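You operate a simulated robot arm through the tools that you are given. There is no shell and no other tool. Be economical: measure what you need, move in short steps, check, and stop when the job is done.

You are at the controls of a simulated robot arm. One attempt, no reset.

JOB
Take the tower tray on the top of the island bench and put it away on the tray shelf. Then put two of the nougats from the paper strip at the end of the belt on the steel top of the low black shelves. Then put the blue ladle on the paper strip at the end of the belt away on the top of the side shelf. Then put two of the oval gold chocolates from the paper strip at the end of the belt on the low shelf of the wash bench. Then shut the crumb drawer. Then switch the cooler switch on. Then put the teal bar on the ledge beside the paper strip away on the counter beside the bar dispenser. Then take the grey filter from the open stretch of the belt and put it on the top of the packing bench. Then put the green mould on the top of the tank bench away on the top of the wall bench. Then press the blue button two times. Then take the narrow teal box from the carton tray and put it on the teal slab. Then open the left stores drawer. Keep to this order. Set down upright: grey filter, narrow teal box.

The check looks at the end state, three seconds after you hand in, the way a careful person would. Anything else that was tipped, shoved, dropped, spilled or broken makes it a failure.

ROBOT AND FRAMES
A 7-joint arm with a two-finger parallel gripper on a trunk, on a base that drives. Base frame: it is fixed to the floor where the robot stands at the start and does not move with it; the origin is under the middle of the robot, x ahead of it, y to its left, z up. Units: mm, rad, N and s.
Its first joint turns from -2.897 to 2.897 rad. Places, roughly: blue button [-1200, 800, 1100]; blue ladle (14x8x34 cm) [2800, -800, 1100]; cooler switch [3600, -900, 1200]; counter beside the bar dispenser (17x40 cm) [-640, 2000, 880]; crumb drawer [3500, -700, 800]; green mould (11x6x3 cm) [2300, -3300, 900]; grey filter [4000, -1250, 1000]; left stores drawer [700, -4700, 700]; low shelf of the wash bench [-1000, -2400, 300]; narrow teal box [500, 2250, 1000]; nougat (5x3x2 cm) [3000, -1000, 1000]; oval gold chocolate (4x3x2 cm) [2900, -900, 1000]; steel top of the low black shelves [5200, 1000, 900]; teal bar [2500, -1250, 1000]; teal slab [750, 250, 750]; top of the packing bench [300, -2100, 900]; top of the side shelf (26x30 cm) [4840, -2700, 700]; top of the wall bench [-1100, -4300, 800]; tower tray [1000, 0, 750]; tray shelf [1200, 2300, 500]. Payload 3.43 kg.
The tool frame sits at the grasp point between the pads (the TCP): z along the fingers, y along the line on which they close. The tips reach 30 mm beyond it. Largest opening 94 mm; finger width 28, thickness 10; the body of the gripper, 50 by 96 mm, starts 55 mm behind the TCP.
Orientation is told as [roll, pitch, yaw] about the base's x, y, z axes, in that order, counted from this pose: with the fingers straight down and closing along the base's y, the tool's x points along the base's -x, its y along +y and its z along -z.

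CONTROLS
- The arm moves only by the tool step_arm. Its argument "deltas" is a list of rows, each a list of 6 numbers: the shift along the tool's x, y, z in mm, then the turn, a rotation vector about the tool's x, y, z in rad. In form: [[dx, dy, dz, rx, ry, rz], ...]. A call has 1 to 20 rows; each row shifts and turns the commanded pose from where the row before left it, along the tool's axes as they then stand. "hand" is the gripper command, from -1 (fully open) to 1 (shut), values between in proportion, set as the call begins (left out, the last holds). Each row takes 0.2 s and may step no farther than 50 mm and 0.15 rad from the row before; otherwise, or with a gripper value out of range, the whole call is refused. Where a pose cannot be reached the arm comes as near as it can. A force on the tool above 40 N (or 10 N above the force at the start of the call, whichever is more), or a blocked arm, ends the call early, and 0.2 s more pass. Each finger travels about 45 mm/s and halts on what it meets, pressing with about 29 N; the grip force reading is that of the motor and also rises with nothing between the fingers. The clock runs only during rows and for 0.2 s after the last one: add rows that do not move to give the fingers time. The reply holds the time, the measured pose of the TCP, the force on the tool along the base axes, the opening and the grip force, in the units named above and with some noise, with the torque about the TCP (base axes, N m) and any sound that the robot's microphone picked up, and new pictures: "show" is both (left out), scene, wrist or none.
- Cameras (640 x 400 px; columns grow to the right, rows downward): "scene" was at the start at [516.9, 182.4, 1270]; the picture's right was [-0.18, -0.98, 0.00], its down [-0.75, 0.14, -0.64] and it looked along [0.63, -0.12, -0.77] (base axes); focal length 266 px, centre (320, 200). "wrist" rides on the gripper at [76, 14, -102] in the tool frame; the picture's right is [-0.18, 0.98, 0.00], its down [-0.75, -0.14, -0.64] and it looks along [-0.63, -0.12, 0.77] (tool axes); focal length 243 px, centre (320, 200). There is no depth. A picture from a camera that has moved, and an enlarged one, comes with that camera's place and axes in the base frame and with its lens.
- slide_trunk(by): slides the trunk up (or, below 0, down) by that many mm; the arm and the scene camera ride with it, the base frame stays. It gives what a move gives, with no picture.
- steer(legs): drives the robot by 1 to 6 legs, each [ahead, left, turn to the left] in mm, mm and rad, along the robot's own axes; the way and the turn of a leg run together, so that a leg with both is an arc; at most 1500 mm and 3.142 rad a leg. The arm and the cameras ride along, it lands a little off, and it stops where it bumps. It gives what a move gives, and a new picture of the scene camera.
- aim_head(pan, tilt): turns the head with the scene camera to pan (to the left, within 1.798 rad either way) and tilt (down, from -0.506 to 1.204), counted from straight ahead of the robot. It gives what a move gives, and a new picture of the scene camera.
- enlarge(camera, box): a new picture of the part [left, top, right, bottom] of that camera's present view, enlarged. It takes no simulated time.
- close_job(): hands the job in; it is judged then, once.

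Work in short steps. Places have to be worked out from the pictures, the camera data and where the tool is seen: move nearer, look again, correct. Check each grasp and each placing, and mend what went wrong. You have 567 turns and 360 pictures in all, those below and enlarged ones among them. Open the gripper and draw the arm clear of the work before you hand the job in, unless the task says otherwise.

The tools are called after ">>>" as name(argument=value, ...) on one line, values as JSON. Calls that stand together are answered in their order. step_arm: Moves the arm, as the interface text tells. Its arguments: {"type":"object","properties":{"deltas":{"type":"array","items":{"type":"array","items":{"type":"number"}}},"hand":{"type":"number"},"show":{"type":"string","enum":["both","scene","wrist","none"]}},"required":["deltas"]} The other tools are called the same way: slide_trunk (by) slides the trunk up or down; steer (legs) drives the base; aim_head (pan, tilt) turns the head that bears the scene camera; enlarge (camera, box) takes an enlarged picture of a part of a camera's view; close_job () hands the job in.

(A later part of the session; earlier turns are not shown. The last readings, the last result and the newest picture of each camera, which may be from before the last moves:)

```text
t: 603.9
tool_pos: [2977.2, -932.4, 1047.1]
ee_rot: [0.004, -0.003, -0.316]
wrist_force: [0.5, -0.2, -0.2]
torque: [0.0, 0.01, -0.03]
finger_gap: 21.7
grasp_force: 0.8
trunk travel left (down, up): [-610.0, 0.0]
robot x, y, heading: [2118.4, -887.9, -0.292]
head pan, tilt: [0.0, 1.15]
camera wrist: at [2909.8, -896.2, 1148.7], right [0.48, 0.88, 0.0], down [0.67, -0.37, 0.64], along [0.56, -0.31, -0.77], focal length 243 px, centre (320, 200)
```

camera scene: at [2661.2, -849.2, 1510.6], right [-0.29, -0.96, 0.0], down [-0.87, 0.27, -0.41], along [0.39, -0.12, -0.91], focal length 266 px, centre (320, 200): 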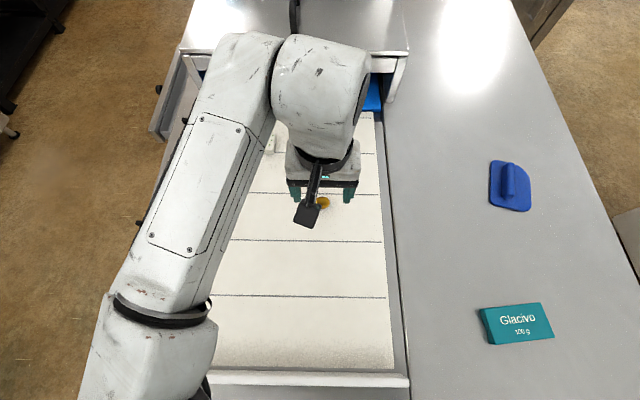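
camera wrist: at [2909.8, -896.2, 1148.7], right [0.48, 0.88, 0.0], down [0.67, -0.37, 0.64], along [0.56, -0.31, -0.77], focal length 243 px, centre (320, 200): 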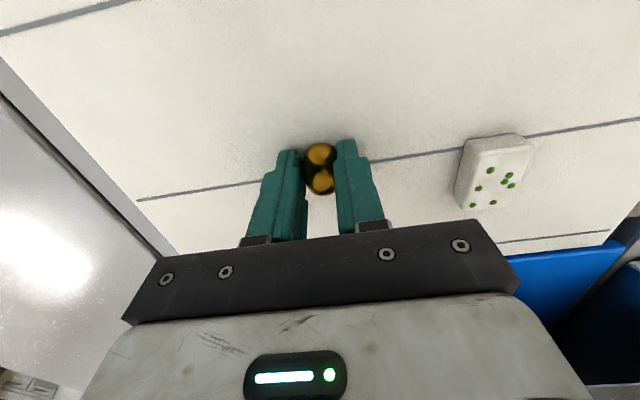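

>>> step_arm(deltas=[[0, 0, 1, 0, 0, 0], [0, 0, 0, 0, 0, 0], [0, 0, 0, 0, 0, 0]], hand=0.58, show="none")

>>> step_arm(deltas=[[0, 0, -10, 0, 0, 0], [0, 0, -30, 0, 0, 0], [0, 0, -40, 0, 0, 0], [42, 0, 0, 0, 0, 0], [42, 0, 0, 0, 0, 0], [42, 0, 0, 0, 0, 0], [42, 0, 0, 0, 0, 0], [0, 0, 0, 0, 0, 0]], show="wrist")

```text
t: 604.7
tool_pos: [2978.7, -932.4, 1046.3]
ee_rot: [0.005, -0.001, -0.317]
wrist_force: [0.4, -2.1, 3.4]
torque: [-0.08, 0.05, 0.0]
finger_gap: 21.2
grasp_force: 23.4
trunk travel left (down, up): [-610.0, 0.0]
robot x, y, heading: [2125.7, -890.2, -0.296]
head pan, tilt: [0.0, 1.15]
```

```text
t: 606.5
tool_pos: [2817.8, -879.6, 1127.3]
ee_rot: [0.005, -0.002, -0.317]
wrist_force: [0.7, -0.1, 0.5]
torque: [-0.03, -0.02, -0.02]
finger_gap: 21.7
grasp_force: 12.1
trunk travel left (down, up): [-610.0, 0.0]
robot x, y, heading: [2126.8, -891.2, -0.294]
head pan, tilt: [0.0, 1.15]
camera wrist: at [2749.1, -843.2, 1227.9], right [0.48, 0.88, 0.0], down [0.67, -0.37, 0.64], along [0.56, -0.31, -0.77], focal length 243 px, centre (320, 200)
```

wrist: 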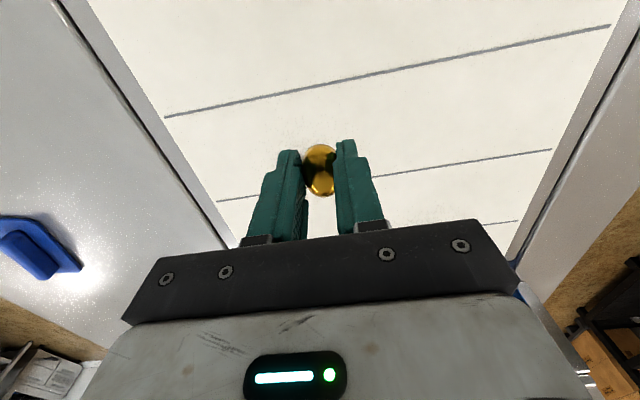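

Chocolate C is held. I take it to the wash bench by the same route.

>>> step_arm(deltas=[[45, 0, 0, 0, 0, 0], [45, 0, 0, 0, 0, 0], [0, 0, 0, 0, 0, 0]], show="none")

>>> steer(legs=[[-551, -155, 0], [235, -892, 0], [1450, 132, 0], [287, -879, 0], [90, -1484, 0], [0, 0, -3.14]])

```text
t: 607.3
tool_pos: [2732.4, -851.9, 1126.1]
ee_rot: [0.003, -0.002, -0.318]
wrist_force: [-0.9, 0.1, 0.7]
torque: [0.0, -0.01, 0.0]
finger_gap: 21.6
grasp_force: 5.1
trunk travel left (down, up): [-610.0, 0.0]
robot x, y, heading: [2125.4, -890.0, -0.294]
head pan, tilt: [0.0, 1.15]
```

```text
t: 624.3
tool_pos: [3582.1, -2558.2, 1125.1]
ee_rot: [0.002, -0.002, -0.454]
wrist_force: [-0.4, 1.6, 0.6]
torque: [0.02, 0.0, 0.01]
finger_gap: 20.5
grasp_force: 28.8
trunk travel left (down, up): [-610.0, 0.0]
robot x, y, heading: [2973.2, -2512.9, -0.428]
head pan, tilt: [0.0, 1.15]
stopped in leg 4: the robot was blocked; the commanded pose is now the measured one
camera scene: at [3511.2, -2543.9, 1510.7], right [-0.42, -0.91, 0.0], down [-0.83, 0.38, -0.41], along [0.37, -0.17, -0.91], focal length 266 px, centre (320, 200)
```

scene: 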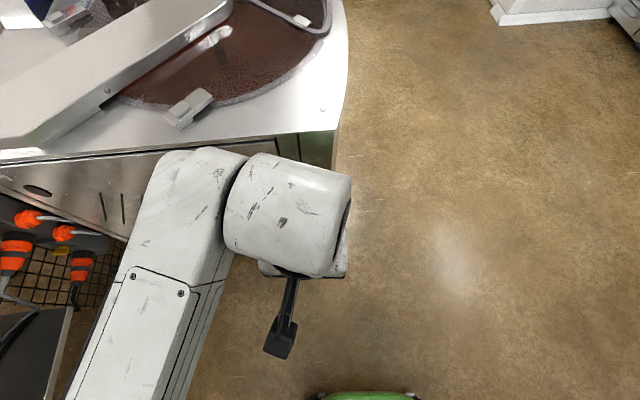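

The robot's right side met the bin again. I move left away from it first, then go on.

>>> steer(legs=[[105, 75, 0], [200, -489, 0]])

>>> aim_head(pan=-1.7, tilt=0.6)

```text
t: 628.3
tool_pos: [3685.5, -3062.8, 1126.3]
ee_rot: [0.003, -0.002, -0.458]
wrist_force: [-0.2, 0.7, 0.2]
torque: [0.01, 0.02, 0.03]
finger_gap: 20.5
grasp_force: 27.9
trunk travel left (down, up): [-610.0, 0.0]
robot x, y, heading: [3079.0, -3018.7, -0.431]
head pan, tilt: [0.0, 1.15]
camera scene: at [3615.2, -3049.3, 1510.7], right [-0.42, -0.91, 0.0], down [-0.83, 0.38, -0.41], along [0.37, -0.17, -0.91], focal length 266 px, centre (320, 200)
```

scene: 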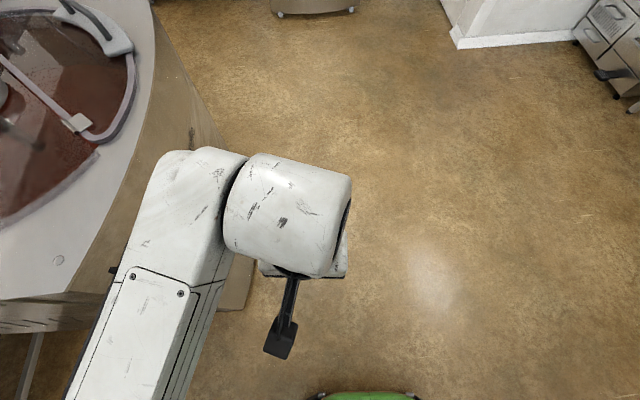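

```text
t: 630.0
tool_pos: [3686.9, -3063.3, 1125.9]
ee_rot: [0.002, -0.001, -0.457]
wrist_force: [-0.4, -0.8, -0.7]
torque: [0.0, 0.02, 0.02]
finger_gap: 20.4
grasp_force: 28.8
trunk travel left (down, up): [-610.0, 0.0]
robot x, y, heading: [3079.9, -3018.7, -0.433]
head pan, tilt: [-1.7, 0.6]
camera scene: at [3514.0, -3099.2, 1552.4], right [-0.85, 0.53, 0.0], down [0.3, 0.48, -0.83], along [-0.44, -0.7, -0.56], focal length 266 px, centre (320, 200)
```

scene: 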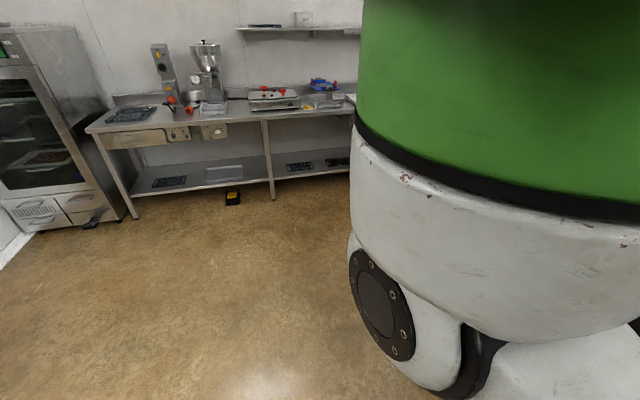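

>>> steer(legs=[[211, -1469, 0], [0, 0, -3.014], [1319, 0, 0], [1319, 0, 0], [1200, 0, 0]])

>>> slide_trunk(by=-400)

>>> slide_trunk(by=-205)

```text
t: 662.7
tool_pos: [-1572.9, -3254.0, 1126.8]
ee_rot: [0.003, -0.001, 2.803]
wrist_force: [-0.6, 0.0, 0.2]
torque: [0.0, 0.0, 0.03]
finger_gap: 21.8
grasp_force: 8.4
trunk travel left (down, up): [-610.0, 0.0]
robot x, y, heading: [-960.7, -3228.4, 2.825]
head pan, tilt: [-1.7, 0.6]
camera scene: at [-1407.7, -3196.5, 1552.4], right [0.9, -0.43, 0.0], down [-0.24, -0.51, -0.83], along [0.36, 0.74, -0.56], focal length 266 px, centre (320, 200)
```

scene: 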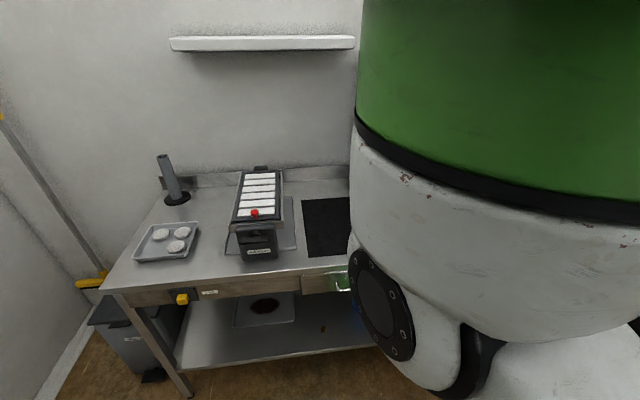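

```text
t: 666.5
tool_pos: [-1572.4, -3255.1, 726.0]
ee_rot: [0.004, -0.001, 2.802]
wrist_force: [0.0, -0.3, -0.3]
torque: [-0.01, 0.0, -0.01]
finger_gap: 21.4
grasp_force: 12.5
trunk travel left (down, up): [-210.0, 400.0]
robot x, y, heading: [-967.2, -3232.2, 2.827]
head pan, tilt: [-1.7, 0.6]
```

```text
t: 668.7
tool_pos: [-1572.5, -3254.3, 521.0]
ee_rot: [0.003, 0.0, 2.8]
wrist_force: [-0.2, -0.3, 0.5]
torque: [0.02, 0.0, -0.04]
finger_gap: 21.2
grasp_force: 28.4
trunk travel left (down, up): [-5.0, 605.0]
robot x, y, heading: [-962.2, -3227.3, 2.828]
head pan, tilt: [-1.7, 0.6]
```

The chocolate is still held. I lower the arm below the bench's apron height, shift back, and turn to the shelf.

>>> step_arm(deltas=[[0, 0, 44, 0, 0, 0], [0, 0, 44, 0, 0, 0], [0, 0, 44, 0, 0, 0], [0, 0, 42, 0, 0, 0], [0, 0, 0, 0, 0, 0]], show="none")

>>> steer(legs=[[0, 90, 0], [0, 0, -1.563]])

>>> enlarge(camera="wrist", box=[0, 0, 640, 400])

```text
t: 669.9
tool_pos: [-1571.2, -3255.5, 347.1]
ee_rot: [0.004, -0.003, 2.801]
wrist_force: [-0.2, 0.0, 0.0]
torque: [0.01, 0.03, -0.02]
finger_gap: 21.8
grasp_force: 8.6
trunk travel left (down, up): [-5.0, 605.0]
robot x, y, heading: [-964.0, -3226.9, 2.827]
head pan, tilt: [-1.7, 0.6]
```

```text
t: 674.8
tool_pos: [-1033.0, -2706.3, 346.4]
ee_rot: [0.004, -0.002, 1.256]
wrist_force: [-0.1, 0.0, 0.0]
torque: [-0.01, 0.01, 0.03]
finger_gap: 21.1
grasp_force: 20.2
trunk travel left (down, up): [-5.0, 605.0]
robot x, y, heading: [-992.4, -3311.1, 1.279]
head pan, tilt: [-1.7, 0.6]
camera scene: at [-972.0, -2869.4, 947.4], right [-0.41, -0.91, 0.0], down [-0.52, 0.23, -0.83], along [0.75, -0.34, -0.56], focal length 266 px, centre (320, 200)
```

scene: 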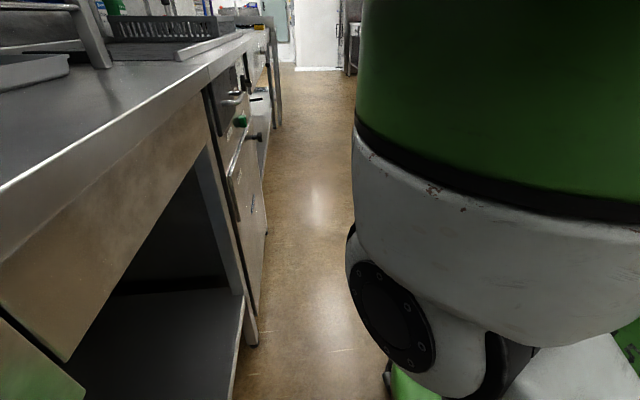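

```text
1.00 times, centred on (320, 200) of wrist (not enlarged: the box is as wide or as high as the picture)
camera zoom: at [-1070.6, -2775.2, 449.3], right [-0.88, 0.48, 0.0], down [0.37, 0.67, 0.64], along [0.31, 0.56, -0.77], focal length 243 px, centre (320, 200)
```

zoom: 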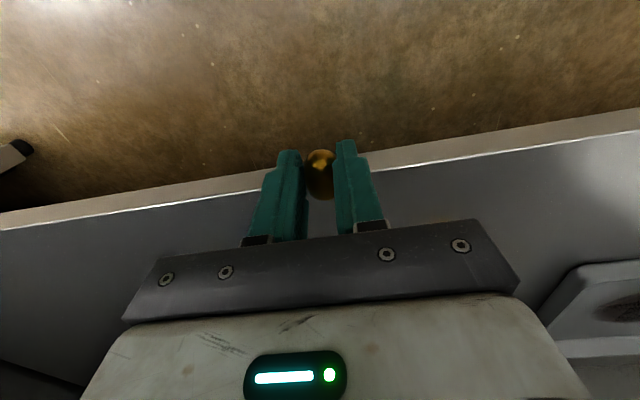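

I extend 118 mm in over the shelf, lower to touch and release.

>>> step_arm(deltas=[[-29.5, 0, 0, 0, 0, 0], [-29.5, 0, 0, 0, 0, 0], [-29.5, 0, 0, 0, 0, 0], [-29.5, 0, 0, 0, 0, 0], [0, 0, 10, 0, 0, 0], [0, 0, 2, 0, 0, 0], [0, 0, 1.5, 0, 0, 0], [0, 0, 0, 0, 0, 0]], show="wrist")

```text
t: 676.6
tool_pos: [-996.2, -2594.5, 333.6]
ee_rot: [0.006, -0.003, 1.257]
wrist_force: [-0.3, -0.1, 0.3]
torque: [0.01, -0.02, -0.02]
finger_gap: 21.0
grasp_force: 20.3
trunk travel left (down, up): [-5.0, 605.0]
robot x, y, heading: [-991.2, -3314.4, 1.275]
head pan, tilt: [-1.7, 0.6]
camera wrist: at [-1033.5, -2663.1, 435.6], right [-0.88, 0.48, 0.0], down [0.37, 0.67, 0.64], along [0.31, 0.56, -0.77], focal length 243 px, centre (320, 200)
```

wrist: 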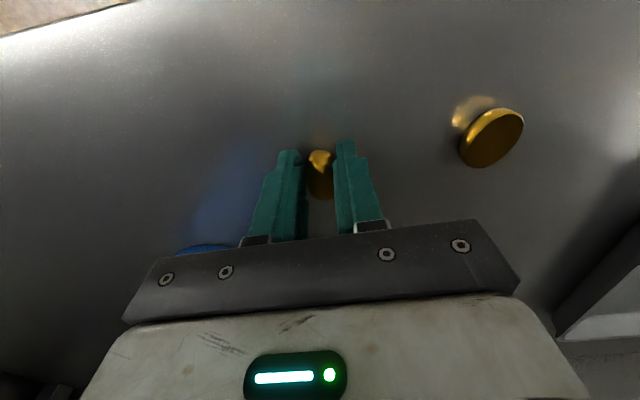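

>>> step_arm(deltas=[[0, 0, 2, 0, 0, 0], [0, 0, 1, 0, 0, 0], [0, 0, 0, 0, 0, 0]], show="none")

>>> step_arm(deltas=[[0, 0, 0, 0, 0, 0], [0, 0, 0, 0, 0, 0]], hand=0.2, show="none")

>>> step_arm(deltas=[[0, 0, -12, 0, 0, 0], [0, 0, -20, 0, 0, 0], [0, 0, 0, 0, 0, 0]], show="wrist")

```text
t: 677.4
tool_pos: [-996.0, -2594.3, 331.3]
ee_rot: [0.003, -0.002, 1.255]
wrist_force: [-0.3, 1.0, -0.1]
torque: [0.02, 0.0, -0.02]
finger_gap: 21.4
grasp_force: 13.1
trunk travel left (down, up): [-5.0, 605.0]
robot x, y, heading: [-993.3, -3315.5, 1.276]
head pan, tilt: [-1.7, 0.6]
```

```text
t: 678.0
tool_pos: [-996.7, -2594.6, 331.5]
ee_rot: [0.003, -0.001, 1.256]
wrist_force: [1.0, 0.4, -0.8]
torque: [0.02, -0.03, 0.0]
finger_gap: 37.6
grasp_force: 0.1
trunk travel left (down, up): [-5.0, 605.0]
robot x, y, heading: [-987.4, -3316.0, 1.28]
head pan, tilt: [-1.7, 0.6]
```

```text
t: 678.8
tool_pos: [-996.7, -2596.4, 363.8]
ee_rot: [0.004, -0.001, 1.254]
wrist_force: [0.0, 0.8, -0.3]
torque: [-0.02, -0.01, 0.03]
finger_gap: 37.4
grasp_force: 0.0
trunk travel left (down, up): [-5.0, 605.0]
robot x, y, heading: [-993.8, -3315.8, 1.285]
head pan, tilt: [-1.7, 0.6]
camera wrist: at [-1034.0, -2663.3, 465.2], right [-0.88, 0.48, 0.0], down [0.37, 0.67, 0.64], along [0.31, 0.56, -0.77], focal length 243 px, centre (320, 200)
```

wrist: 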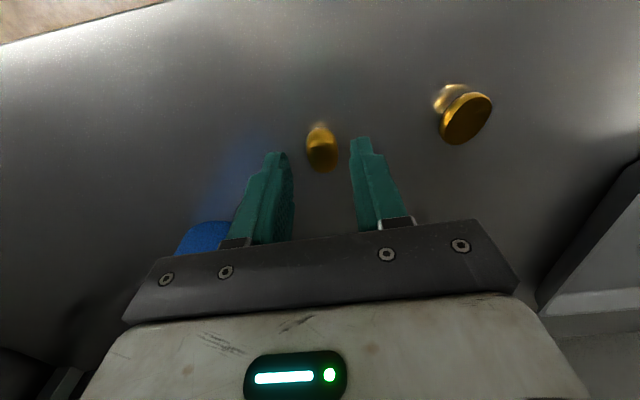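

Both chocolates are on the low shelf. Next is the crumb drawer: I withdraw, raise the trunk and drive back round to the front of the belt.

>>> step_arm(deltas=[[30, 0, 0, 0, 0, 0], [30, 0, 0, 0, 0, 0], [30, 0, 0, 0, 0, 0], [30, 0, 0, 0, 0, 0], [0, 0, 0, 0, 0, 0]], hand=1, show="none")

>>> steer(legs=[[-30, 0, 0], [0, 0, -1.585], [1320, -10, 0], [1320, -10, 0], [1300, -10, 0]])

>>> slide_trunk(by=380)

```text
t: 680.0
tool_pos: [-1035.1, -2709.9, 363.3]
ee_rot: [0.003, -0.002, 1.254]
wrist_force: [-0.6, 0.2, 1.2]
torque: [-0.03, -0.01, -0.04]
finger_gap: 0.0
grasp_force: 29.2
trunk travel left (down, up): [-5.0, 605.0]
robot x, y, heading: [-989.5, -3312.3, 1.283]
head pan, tilt: [-1.7, 0.6]
```

```text
t: 703.1
tool_pos: [3355.7, -4433.0, 364.2]
ee_rot: [0.004, -0.001, -0.302]
wrist_force: [-0.1, 0.9, 0.3]
torque: [-0.01, 0.01, 0.0]
finger_gap: 0.1
grasp_force: 29.3
trunk travel left (down, up): [-5.0, 605.0]
robot x, y, heading: [2753.3, -4479.5, -0.274]
head pan, tilt: [-1.7, 0.6]
camera scene: at [3194.7, -4496.5, 947.4], right [-0.92, 0.4, 0.0], down [0.22, 0.52, -0.83], along [-0.33, -0.76, -0.56], focal length 266 px, centre (320, 200)
```

scene: 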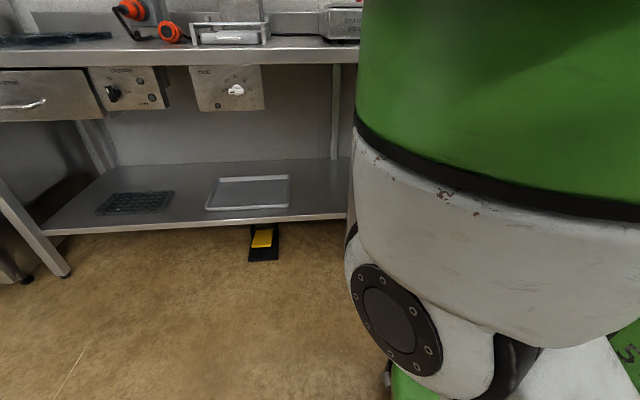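

```text
t: 706.8
tool_pos: [3357.0, -4433.2, 742.9]
ee_rot: [0.002, -0.002, -0.304]
wrist_force: [-0.9, 0.0, -0.1]
torque: [-0.01, 0.02, -0.03]
finger_gap: 0.0
grasp_force: 28.7
trunk travel left (down, up): [-385.0, 225.0]
robot x, y, heading: [2748.6, -4481.0, -0.277]
head pan, tilt: [-1.7, 0.6]
```

>>> steer(legs=[[-78, 1466, 0], [-274, 910, 0], [-776, -13, 0], [-776, -13, 0], [-203, 1044, 0], [84, 949, 0]])

```text
t: 735.9
tool_pos: [2549.2, 289.3, 743.4]
ee_rot: [0.003, -0.002, -0.293]
wrist_force: [-0.4, 0.6, -0.1]
torque: [-0.02, 0.0, -0.01]
finger_gap: 0.0
grasp_force: 29.3
trunk travel left (down, up): [-385.0, 225.0]
robot x, y, heading: [1943.6, 231.9, -0.272]
head pan, tilt: [-1.7, 0.6]
camera scene: at [2389.2, 223.2, 1327.4], right [-0.92, 0.39, 0.0], down [0.22, 0.52, -0.83], along [-0.32, -0.76, -0.56], focal length 266 px, centre (320, 200)
```

scene: 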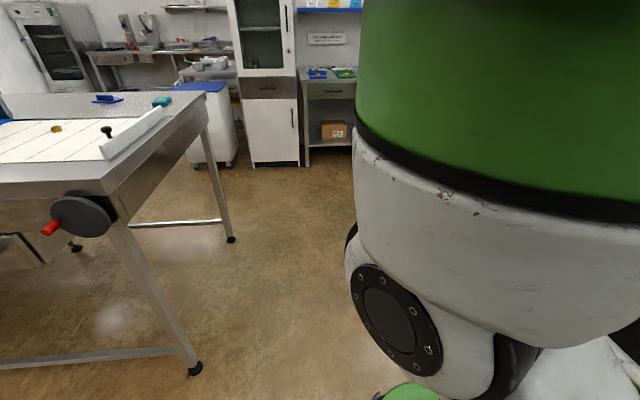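

>>> steer(legs=[[1369, 486, 0], [0, 0, -1.605]])

>>> aim_head(pan=0.0, tilt=0.6)

```text
t: 747.0
tool_pos: [3438.1, -270.0, 743.8]
ee_rot: [0.004, -0.001, -1.899]
wrist_force: [1.1, 0.3, -0.9]
torque: [-0.03, 0.01, -0.02]
finger_gap: 0.1
grasp_force: 29.4
trunk travel left (down, up): [-385.0, 225.0]
robot x, y, heading: [3401.8, 333.5, -1.872]
head pan, tilt: [-1.7, 0.6]
camera scene: at [3376.2, -106.6, 1327.4], right [0.42, 0.91, 0.0], down [0.51, -0.24, -0.83], along [-0.75, 0.35, -0.56], focal length 266 px, centre (320, 200)
```

scene: 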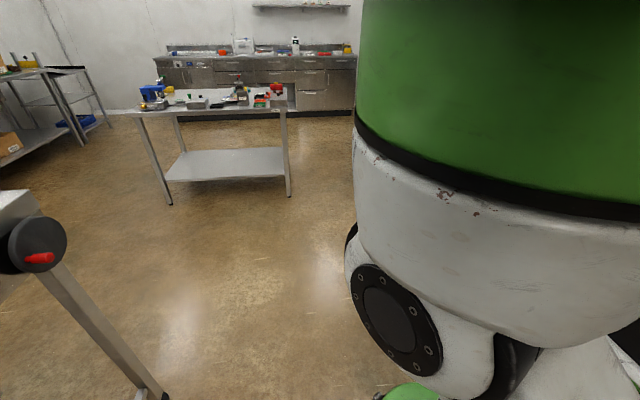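

```text
t: 748.7
tool_pos: [3438.8, -270.4, 743.0]
ee_rot: [0.004, -0.002, -1.899]
wrist_force: [0.4, 0.5, -0.3]
torque: [-0.03, -0.01, -0.01]
finger_gap: 0.0
grasp_force: 29.4
trunk travel left (down, up): [-385.0, 225.0]
robot x, y, heading: [3405.1, 336.1, -1.873]
head pan, tilt: [0.0, 0.6]
camera scene: at [3430.0, -228.0, 1327.4], right [-0.95, 0.3, 0.0], down [0.17, 0.54, -0.83], along [-0.25, -0.79, -0.57], focal length 266 px, centre (320, 200)
```

scene: 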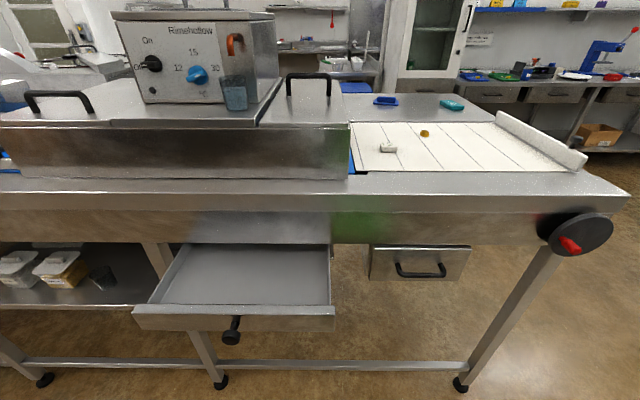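

The view shows the open crumb drawer (panel near (3497,-596), z≈810, black knob in its middle) and above it the cooler's control box with an On/Off knob. I tilt the tool forward for pushing.

>>> step_arm(deltas=[[0, 0, -40, 0, -0.14, 0], [0, 0, -40, 0, -0.14, 0], [0, 0, -12, 0, -0.14, 0], [-20, 0, 0, 0, -0.14, 0], [-20, 0, 0, 0, -0.14, 0], [0, 0, 0, 0, 0, 0]], hand=1, show="none")

>>> aim_head(pan=0.0, tilt=1.0)

```text
t: 750.1
tool_pos: [3430.4, -295.7, 852.8]
ee_rot: [0.006, -0.703, -1.9]
wrist_force: [0.8, 0.0, 0.4]
torque: [-0.01, -0.01, -0.02]
finger_gap: 0.0
grasp_force: 28.9
trunk travel left (down, up): [-385.0, 225.0]
robot x, y, heading: [3406.4, 334.2, -1.869]
head pan, tilt: [0.0, 0.6]
```

```text
t: 751.0
tool_pos: [3429.8, -294.1, 853.5]
ee_rot: [0.003, -0.702, -1.903]
wrist_force: [-1.0, -0.2, 0.1]
torque: [-0.01, 0.0, 0.0]
finger_gap: 0.0
grasp_force: 29.0
trunk travel left (down, up): [-385.0, 225.0]
robot x, y, heading: [3401.2, 336.2, -1.873]
head pan, tilt: [0.0, 1.0]
camera scene: at [3435.6, -210.1, 1295.5], right [-0.95, 0.3, 0.0], down [0.25, 0.8, -0.54], along [-0.16, -0.52, -0.84], focal length 266 px, centre (320, 200)
```

scene: 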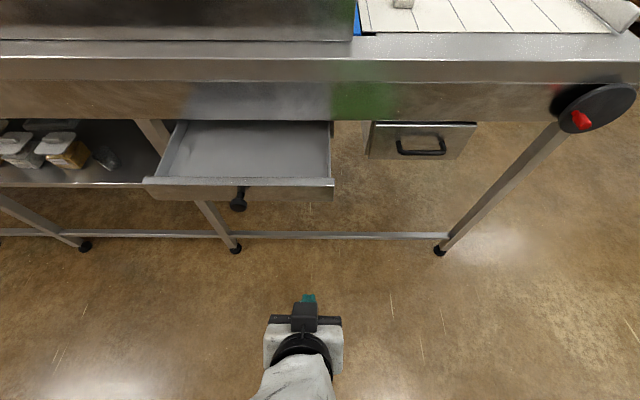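

The arm reaches the tilt. I bring the base so that the fingertips stand just before the panel, a little right of the knob.

>>> steer(legs=[[205, 118, 0]])

```text
t: 752.8
tool_pos: [3483.1, -528.1, 853.4]
ee_rot: [0.005, -0.703, -1.901]
wrist_force: [-0.2, -0.4, -0.1]
torque: [0.0, -0.02, 0.0]
finger_gap: 0.1
grasp_force: 29.3
trunk travel left (down, up): [-385.0, 225.0]
robot x, y, heading: [3455.8, 101.9, -1.876]
head pan, tilt: [0.0, 1.0]
camera scene: at [3487.6, -442.5, 1295.4], right [-0.95, 0.3, 0.0], down [0.25, 0.8, -0.54], along [-0.16, -0.52, -0.84], focal length 266 px, centre (320, 200)
```

scene: 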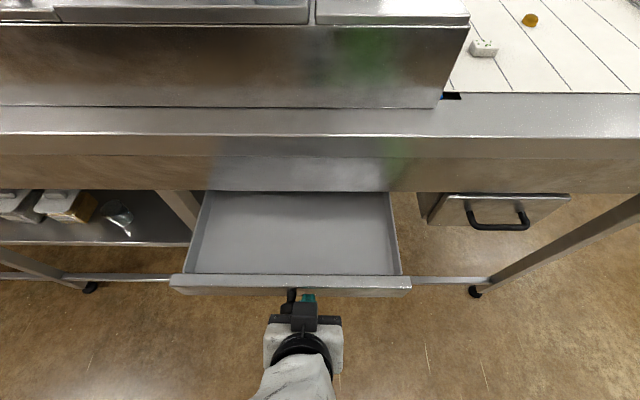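

Panel top z≈846; my fingertip is at z≈830 just before it. I push forward with the arm.

>>> step_arm(deltas=[[-9.2, 0, 7.7, 0, 0, 0], [-9.2, 0, 7.7, 0, 0, 0], [-9.2, 0, 7.7, 0, 0, 0], [-9.2, 0, 7.7, 0, 0, 0], [-9.2, 0, 7.7, 0, 0, 0], [-9.2, 0, 7.7, 0, 0, 0], [-9.2, 0, 7.7, 0, 0, 0], [-9.2, 0, 7.7, 0, 0, 0], [0, 0, 0, 0, 0, 0]], show="scene")

```text
t: 754.8
tool_pos: [3451.1, -618.3, 852.7]
ee_rot: [0.003, -0.701, -1.903]
wrist_force: [0.5, 0.8, 0.5]
torque: [0.0, 0.0, 0.01]
finger_gap: 0.0
grasp_force: 29.6
trunk travel left (down, up): [-385.0, 225.0]
robot x, y, heading: [3458.0, 103.7, -1.874]
head pan, tilt: [0.0, 1.0]
camera scene: at [3487.5, -442.7, 1295.4], right [-0.95, 0.3, 0.0], down [0.25, 0.8, -0.54], along [-0.16, -0.52, -0.84], focal length 266 px, centre (320, 200)
```

scene: 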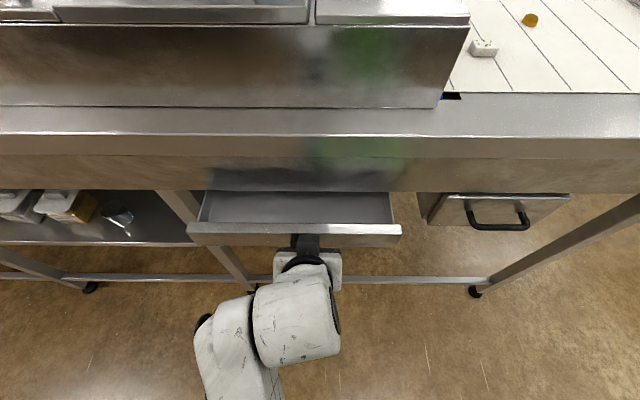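

The drawer slides in. I keep pushing.

>>> step_arm(deltas=[[-9.2, 0, 7.7, 0, 0, 0], [-9.2, 0, 7.7, 0, 0, 0], [-9.2, 0, 7.7, 0, 0, 0], [-7.6, 0, 6.4, 0, 0, 0], [-7.6, 0, 6.4, 0, 0, 0], [-6, 0, 5, 0, 0, 0], [-6, 0, 5, 0, 0, 0], [-6, 0, 5, 0, 0, 0], [-6, 0, 5, 0, 0, 0], [0, 0, 0, 0, 0, 0]], show="scene")

```text
t: 756.8
tool_pos: [3425.7, -695.1, 853.9]
ee_rot: [0.004, -0.691, -1.9]
wrist_force: [3.4, 12.8, 5.1]
torque: [0.05, 0.02, -0.04]
finger_gap: 0.0
grasp_force: 28.7
trunk travel left (down, up): [-385.0, 225.0]
robot x, y, heading: [3455.3, 104.1, -1.872]
head pan, tilt: [0.0, 1.0]
stopped in row 9: the force on the tool passed its limit at 52 N (the readings are from after the stop); the commanded pose is now the measured one
camera scene: at [3488.2, -441.5, 1295.8], right [-0.95, 0.3, 0.0], down [0.25, 0.8, -0.54], along [-0.16, -0.52, -0.84], focal length 266 px, centre (320, 200)
```

scene: 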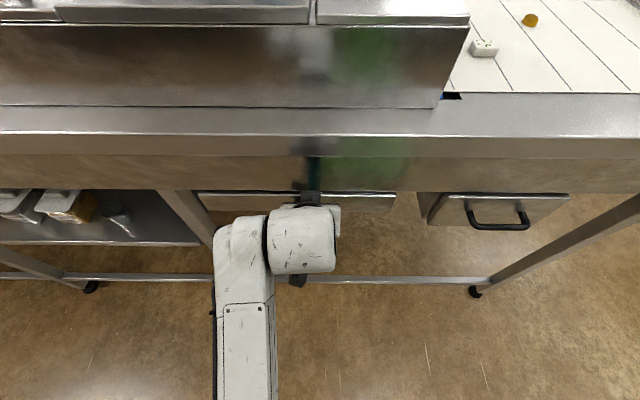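

Resistance reached. I back the hand off and look whether the drawer is fully shut.

>>> step_arm(deltas=[[9.2, 0, -7.7, 0, 0, 0], [20, 0, -17, 0, 0, 0], [30, 0, -25, 0, 0, 0], [30, 0, -25, 0, 0, 0], [30, 0, -25, 0, 0, 0], [0, 0, 0, 0, 0, 0]], show="none")

>>> enlarge(camera="scene", box=[160, 140, 580, 300])

```text
t: 758.1
tool_pos: [3474.9, -548.2, 853.9]
ee_rot: [0.002, -0.693, -1.902]
wrist_force: [0.1, 0.0, -0.3]
torque: [0.0, -0.01, 0.02]
finger_gap: 0.0
grasp_force: 28.8
trunk travel left (down, up): [-385.0, 225.0]
robot x, y, heading: [3453.6, 99.9, -1.878]
head pan, tilt: [0.0, 1.0]
```

```text
1.52 times, centred on (370, 220) of scene
camera zoom: at [3488.0, -442.2, 1295.4], right [-0.95, 0.3, 0.0], down [0.25, 0.8, -0.54], along [-0.16, -0.52, -0.84], focal length 406 px, centre (244, 170)
```

zoom: 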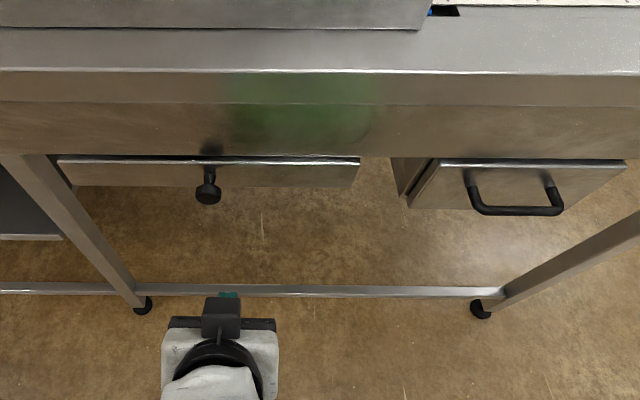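

It looks shut like its neighbour; I give one more push slightly lower to make sure it is fully home.

>>> step_arm(deltas=[[-22, 0, 31, 0, 0, 0], [-26, 0, 22, 0, 0, 0], [-26, 0, 22, 0, 0, 0], [-26, 0, 22, 0, 0, 0], [-6, 0, 5, 0, 0, 0], [-4, 0, 3.3, 0, 0, 0], [-4, 0, 3.3, 0, 0, 0], [-4, 0, 3.3, 0, 0, 0], [-4, 0, 3.3, 0, 0, 0], [-4, 0, 3.3, 0, 0, 0], [-4, 0, 3.3, 0, 0, 0], [-4, 0, 3.3, 0, 0, 0], [-4, 0, 3.3, 0, 0, 0]], show="none")

```text
t: 759.8
tool_pos: [3426.1, -693.5, 841.0]
ee_rot: [0.0, -0.681, -1.901]
wrist_force: [3.2, 13.0, 4.8]
torque: [0.09, 0.1, -0.05]
finger_gap: 0.0
grasp_force: 29.1
trunk travel left (down, up): [-385.0, 225.0]
robot x, y, heading: [3454.5, 106.8, -1.872]
head pan, tilt: [0.0, 1.0]
stopped in row 8: the force on the tool passed its limit at 51 N (the readings are from after the stop); the commanded pose is now the measured one
```

Same stop: the drawer is shut. Now the cooler switch: I back off, and look closely at the control box.

>>> step_arm(deltas=[[30, 0, -25, 0, 0, 0], [30, 0, -25, 0, 0, 0], [30, 0, -25, 0, 0, 0], [30, 0, -25, 0, 0, 0], [0, 0, 0, 0, 0, 0]], show="none")

>>> aim_head(pan=0.3, tilt=0.4)

>>> enlarge(camera="scene", box=[200, 40, 480, 215])

```text
t: 761.0
tool_pos: [3476.3, -547.2, 843.9]
ee_rot: [0.001, -0.68, -1.902]
wrist_force: [0.7, -0.6, -0.6]
torque: [0.0, -0.01, 0.03]
finger_gap: 0.0
grasp_force: 29.2
trunk travel left (down, up): [-385.0, 225.0]
robot x, y, heading: [3450.5, 107.3, -1.874]
head pan, tilt: [0.0, 1.0]
```

```text
t: 762.0
tool_pos: [3475.8, -547.6, 844.1]
ee_rot: [0.002, -0.68, -1.903]
wrist_force: [-1.2, -0.9, -0.5]
torque: [0.0, 0.02, 0.01]
finger_gap: 0.0
grasp_force: 28.4
trunk travel left (down, up): [-385.0, 225.0]
robot x, y, heading: [3454.1, 103.3, -1.876]
head pan, tilt: [0.3, 0.4]
camera scene: at [3508.9, -467.7, 1345.5], right [-1.0, 0.0, 0.0], down [0.0, 0.39, -0.92], along [0.0, -0.92, -0.39], focal length 266 px, centre (320, 200)
```

scene: 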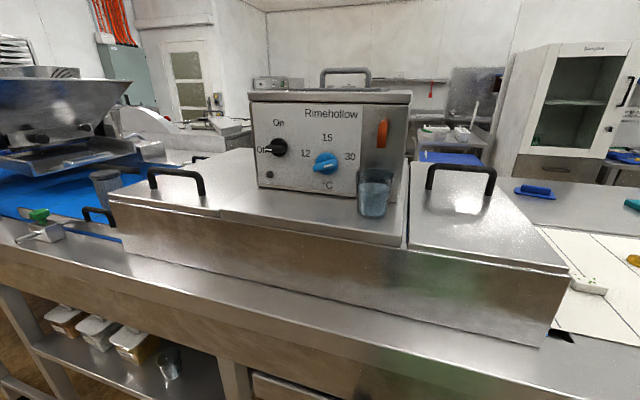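

```text
2.29 times, centred on (340, 128) of scene
camera zoom: at [3508.9, -467.7, 1345.5], right [-1.0, 0.0, 0.0], down [0.0, 0.39, -0.92], along [0.0, -0.92, -0.39], focal length 609 px, centre (274, 366)
```

zoom: 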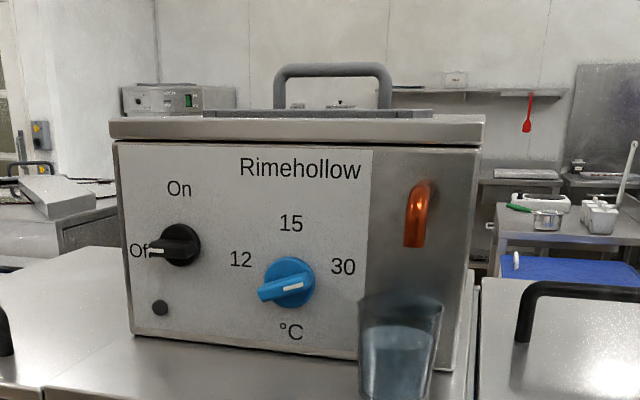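

I enlarge the knob itself.

>>> enlarge(camera="scene", box=[240, 115, 320, 185])

```text
5.71 times, centred on (280, 150) of scene
camera zoom: at [3508.9, -467.7, 1345.5], right [-1.0, 0.0, 0.0], down [0.0, 0.39, -0.92], along [0.0, -0.92, -0.39], focal length 1523 px, centre (549, 486)
```

zoom: 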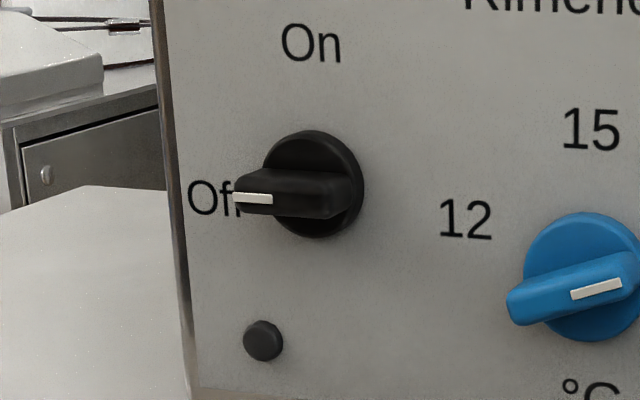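

The knob's bar points left to "Off"; it must be turned a quarter clockwise to "On". I raise the trunk and bring the tool level.

>>> slide_trunk(by=225)

>>> step_arm(deltas=[[-20, 0, -20, 0, -0.12, 0], [-20, 0, -20, 0, -0.12, 0], [-20, 0, -15, 0, -0.12, 0], [-20, 0, -10, 0, -0.12, 0], [-20, 0, -5, 0, -0.12, 0], [-20, 0, 0, 0, -0.12, 0], [-20, 0, 0, 0, -0.12, 0], [0, 0, 0, 0, -0.05, 0], [0, 0, 0, 0, 0, 0]], hand=0.2, show="none")

>>> aim_head(pan=0.2, tilt=1.0)

```text
t: 764.4
tool_pos: [3477.1, -548.0, 1069.6]
ee_rot: [0.003, -0.68, -1.904]
wrist_force: [0.1, 0.3, -0.9]
torque: [0.0, 0.01, 0.0]
finger_gap: 0.0
grasp_force: 28.6
trunk travel left (down, up): [-610.0, 0.0]
robot x, y, heading: [3457.7, 108.1, -1.874]
head pan, tilt: [0.3, 0.4]
```

```text
t: 766.4
tool_pos: [3469.8, -563.3, 1231.5]
ee_rot: [2.744, -1.569, 1.64]
wrist_force: [-0.6, 0.6, -1.1]
torque: [-0.01, 0.01, 0.01]
finger_gap: 37.4
grasp_force: 0.1
trunk travel left (down, up): [-610.0, 0.0]
robot x, y, heading: [3456.1, 100.3, -1.873]
head pan, tilt: [0.3, 0.4]
```

```text
t: 767.4
tool_pos: [3470.9, -564.1, 1231.3]
ee_rot: [2.434, -1.571, 1.947]
wrist_force: [-0.4, -0.3, 0.0]
torque: [0.01, 0.01, 0.01]
finger_gap: 37.7
grasp_force: 0.1
trunk travel left (down, up): [-610.0, 0.0]
robot x, y, heading: [3451.9, 102.1, -1.878]
head pan, tilt: [0.201, 1.0]
camera scene: at [3502.0, -444.5, 1520.5], right [-0.99, 0.1, 0.0], down [0.09, 0.84, -0.54], along [-0.06, -0.54, -0.84], focal length 266 px, centre (320, 200)
```

scene: 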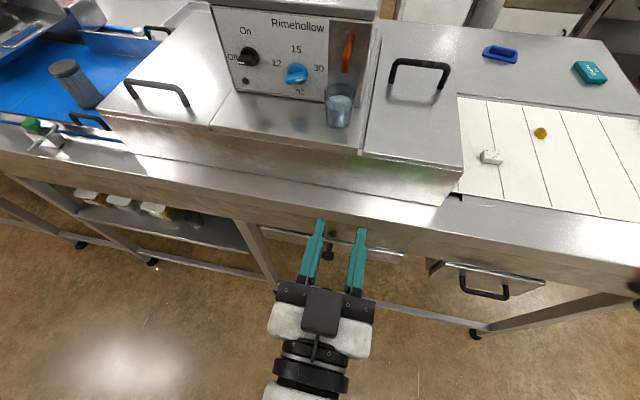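

The tool is level. I roll it a quarter turn so that the fingers close vertically, then look from the wrist.

>>> step_arm(deltas=[[0, 0, 0, 0, 0, -0.143], [0, 0, 0, 0, 0, -0.143], [0, 0, 0, 0, 0, -0.143], [0, 0, 0, 0, 0, -0.143], [0, 0, 0, 0, 0, -0.143], [0, 0, 0, 0, 0, -0.143], [0, 0, 0, 0, 0, -0.143], [0, 0, 0, 0, 0, -0.143], [0, 0, 0, 0, 0, -0.143], [0, 0, 0, 0, 0, -0.143], [0, 0, 0, 0, 0, -0.141], [0, 0, 0, 0, 0, 0]], show="none")

>>> steer(legs=[[140, 120, 0]])

>>> enlarge(camera="wrist", box=[0, 0, 640, 400])

```text
t: 770.0
tool_pos: [3471.8, -564.0, 1231.2]
ee_rot: [-1.572, 0.0, -0.329]
wrist_force: [0.1, -0.2, 0.5]
torque: [0.01, 0.0, -0.02]
finger_gap: 37.7
grasp_force: 0.1
trunk travel left (down, up): [-610.0, 0.0]
robot x, y, heading: [3454.8, 102.4, -1.882]
head pan, tilt: [0.201, 1.0]
```

```text
t: 771.5
tool_pos: [3540.7, -733.9, 1232.2]
ee_rot: [-1.573, -0.002, -0.331]
wrist_force: [0.3, 0.4, 0.5]
torque: [0.0, 0.01, -0.02]
finger_gap: 37.4
grasp_force: 0.1
trunk travel left (down, up): [-610.0, 0.0]
robot x, y, heading: [3530.7, -69.7, -1.875]
head pan, tilt: [0.201, 1.0]
camera scene: at [3573.2, -614.9, 1520.4], right [-0.99, 0.1, 0.0], down [0.09, 0.84, -0.54], along [-0.06, -0.54, -0.84], focal length 266 px, centre (320, 200)
```

scene: 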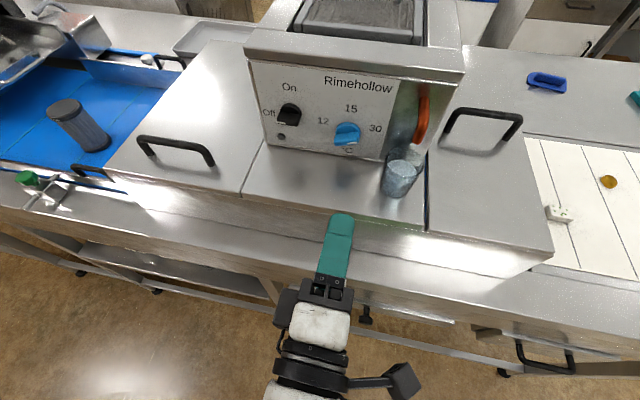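

```text
1.00 times, centred on (320, 200) of wrist (not enlarged: the box is as wide or as high as the picture)
camera zoom: at [3502.6, -612.4, 1216.8], right [0.17, -0.06, -0.98], down [0.92, 0.36, 0.14], along [0.35, -0.93, 0.12], focal length 243 px, centre (320, 200)
```

zoom: 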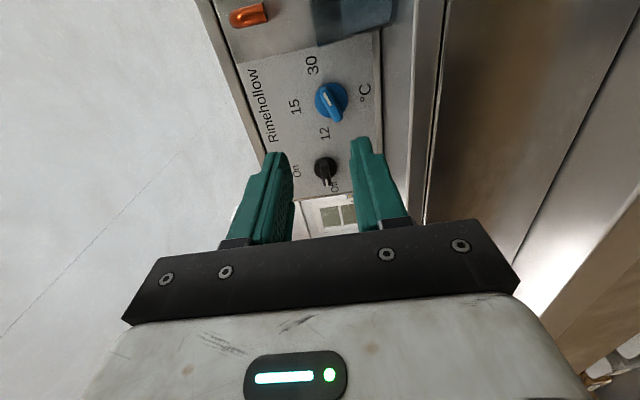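

The knob is at about (3587,-958,1246). I shift the base left and nearer.

>>> steer(legs=[[95, 111, 0]])

>>> enlarge(camera="wrist", box=[160, 50, 480, 250])

```text
t: 772.9
tool_pos: [3617.8, -859.6, 1231.6]
ee_rot: [-1.572, -0.002, -0.334]
wrist_force: [0.0, 0.5, -0.1]
torque: [-0.01, -0.01, 0.03]
finger_gap: 37.5
grasp_force: 0.2
trunk travel left (down, up): [-610.0, 0.0]
robot x, y, heading: [3604.3, -192.2, -1.881]
head pan, tilt: [0.201, 1.0]
camera scene: at [3649.3, -740.1, 1520.4], right [-0.99, 0.11, 0.0], down [0.09, 0.84, -0.54], along [-0.06, -0.54, -0.84], focal length 266 px, centre (320, 200)
```

scene: 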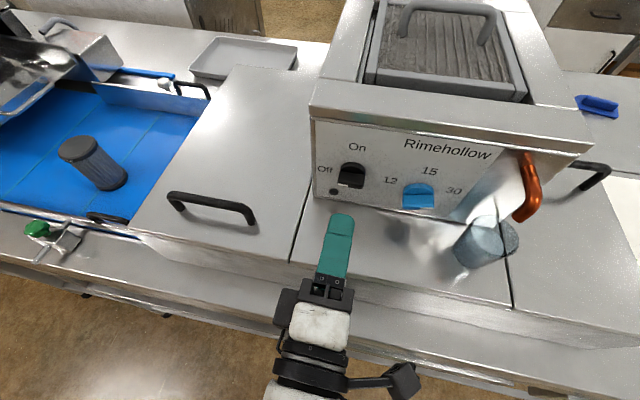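

```text
2.00 times, centred on (320, 150) of wrist
camera zoom: at [3578.7, -737.5, 1216.8], right [0.17, -0.06, -0.98], down [0.92, 0.36, 0.14], along [0.34, -0.93, 0.12], focal length 485 px, centre (320, 300)
```

zoom: 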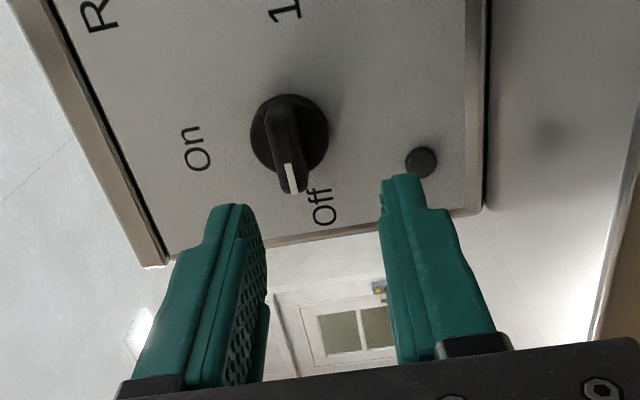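

Nearly aligned: 12 mm up, 4 mm sideways, 83 mm forward. I move most of it and look again.

>>> step_arm(deltas=[[4, -12, 0, 0, 0, 0], [0, 0, 20, 0, 0, 0], [0, 0, 20, 0, 0, 0], [0, 0, 0, 0, 0, 0]], show="none")

>>> enlarge(camera="wrist", box=[160, 50, 480, 250])

```text
t: 773.9
tool_pos: [3599.6, -894.6, 1243.5]
ee_rot: [-1.572, -0.002, -0.335]
wrist_force: [-0.2, -0.7, -0.2]
torque: [-0.01, -0.02, -0.02]
finger_gap: 37.6
grasp_force: 0.1
trunk travel left (down, up): [-610.0, 0.0]
robot x, y, heading: [3610.4, -191.8, -1.883]
head pan, tilt: [0.201, 1.0]
```

```text
2.00 times, centred on (320, 150) of wrist
camera zoom: at [3561.7, -774.1, 1228.4], right [0.17, -0.06, -0.98], down [0.92, 0.36, 0.14], along [0.34, -0.93, 0.12], focal length 485 px, centre (320, 300)
```

zoom: 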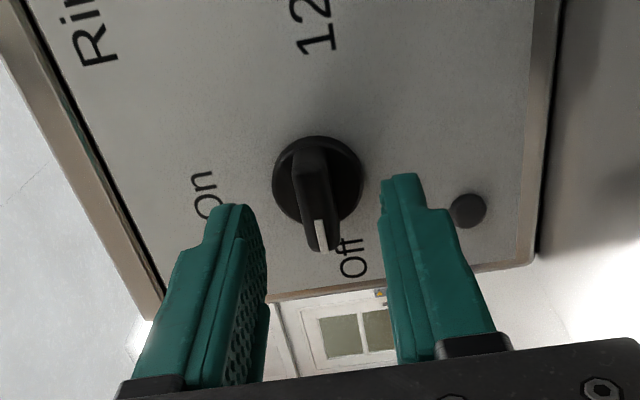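

>>> step_arm(deltas=[[0, 0, 12, 0, 0, 0], [0, 0, 12, 0, 0, 0], [0, 0, 0, 0, 0, 0]], show="none")

>>> enlarge(camera="wrist", box=[160, 50, 480, 250])

```text
t: 774.7
tool_pos: [3593.1, -918.6, 1242.8]
ee_rot: [-1.571, -0.003, -0.334]
wrist_force: [0.4, 0.1, 0.3]
torque: [0.03, -0.01, -0.02]
finger_gap: 37.5
grasp_force: 0.0
trunk travel left (down, up): [-610.0, 0.0]
robot x, y, heading: [3603.7, -192.2, -1.876]
head pan, tilt: [0.201, 1.0]
```

```text
2.00 times, centred on (320, 150) of wrist
camera zoom: at [3553.7, -797.3, 1228.7], right [0.17, -0.06, -0.98], down [0.92, 0.36, 0.14], along [0.34, -0.93, 0.12], focal length 485 px, centre (320, 300)
```

zoom: 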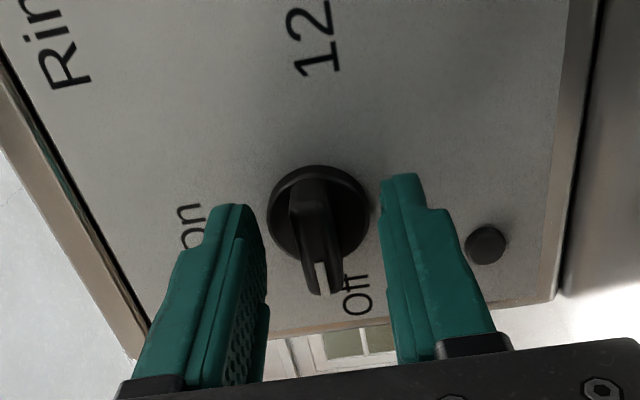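

>>> step_arm(deltas=[[-2, 0, 3, 0, 0, 0], [0, 0, 3, 0, 0, 0], [0, 0, 3, 0, 0, 0], [0, 0, 0, 0, 0, 0]], show="none")

>>> enlarge(camera="wrist", box=[160, 50, 480, 250])

```text
t: 775.7
tool_pos: [3592.7, -927.7, 1243.6]
ee_rot: [-1.571, -0.002, -0.334]
wrist_force: [-1.0, -0.5, 0.4]
torque: [0.01, 0.0, 0.02]
finger_gap: 37.5
grasp_force: 0.0
trunk travel left (down, up): [-610.0, 0.0]
robot x, y, heading: [3604.7, -193.0, -1.877]
head pan, tilt: [0.201, 1.0]
```

```text
2.00 times, centred on (320, 150) of wrist
camera zoom: at [3553.1, -806.1, 1228.6], right [0.17, -0.06, -0.98], down [0.92, 0.36, 0.14], along [0.34, -0.93, 0.12], focal length 485 px, centre (320, 300)
```

zoom: 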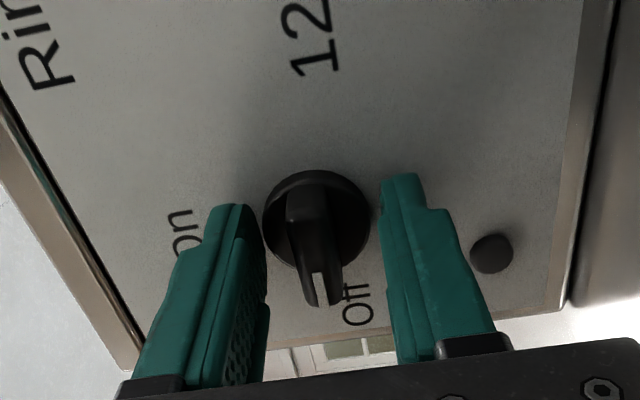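

The fingers straddle the knob. I close on the bar.

>>> step_arm(deltas=[[0, 0, 0, 0, 0, 0], [0, 0, 0, 0, 0, 0], [0, 0, 0, 0, 0, 0]], hand=1, show="wrist")

```text
t: 776.5
tool_pos: [3592.3, -926.7, 1244.0]
ee_rot: [-1.574, -0.001, -0.333]
wrist_force: [0.1, -6.4, 14.3]
torque: [-0.39, 0.15, 0.02]
finger_gap: 32.2
grasp_force: 45.5
trunk travel left (down, up): [-610.0, 0.0]
robot x, y, heading: [3605.8, -187.7, -1.877]
head pan, tilt: [0.201, 1.0]
camera wrist: at [3553.1, -806.0, 1229.7], right [0.17, -0.06, -0.98], down [0.92, 0.36, 0.14], along [0.34, -0.93, 0.12], focal length 243 px, centre (320, 200)
```

wrist: 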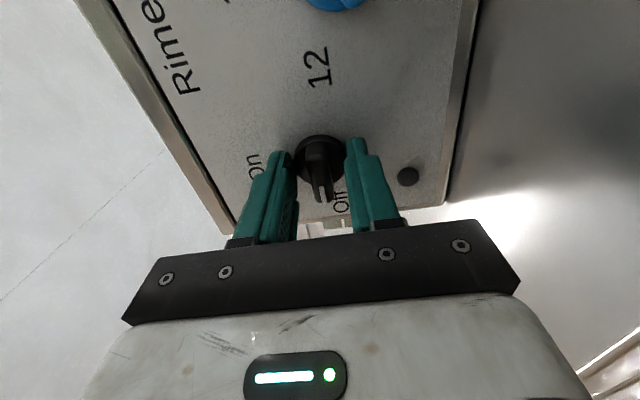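

It closed on the disc, not on the bar. I open, back out 11 mm and close again on the protruding bar.

>>> step_arm(deltas=[[0, 0, 0, 0, 0, 0], [0, 0, -11, 0, 0, 0], [0, 0, 0, 0, 0, 0]], hand=0.2, show="none")

>>> step_arm(deltas=[[0, 0, 0, 0, 0, 0], [0, 0, 0, 0, 0, 0], [0, 0, 0, 0, 0, 0]], hand=1, show="none")

```text
t: 777.3
tool_pos: [3596.4, -916.3, 1242.4]
ee_rot: [-1.571, 0.0, -0.333]
wrist_force: [-0.4, -0.4, 1.0]
torque: [-0.01, -0.01, 0.01]
finger_gap: 37.8
grasp_force: 0.0
trunk travel left (down, up): [-610.0, 0.0]
robot x, y, heading: [3605.4, -192.3, -1.875]
head pan, tilt: [0.201, 1.0]
```

```text
t: 778.1
tool_pos: [3594.9, -917.5, 1245.1]
ee_rot: [-1.573, -0.001, -0.334]
wrist_force: [0.8, -4.3, 12.3]
torque: [-0.07, 0.0, 0.24]
finger_gap: 12.2
grasp_force: 40.4
trunk travel left (down, up): [-610.0, 0.0]
robot x, y, heading: [3607.4, -190.1, -1.878]
head pan, tilt: [0.201, 1.0]
```

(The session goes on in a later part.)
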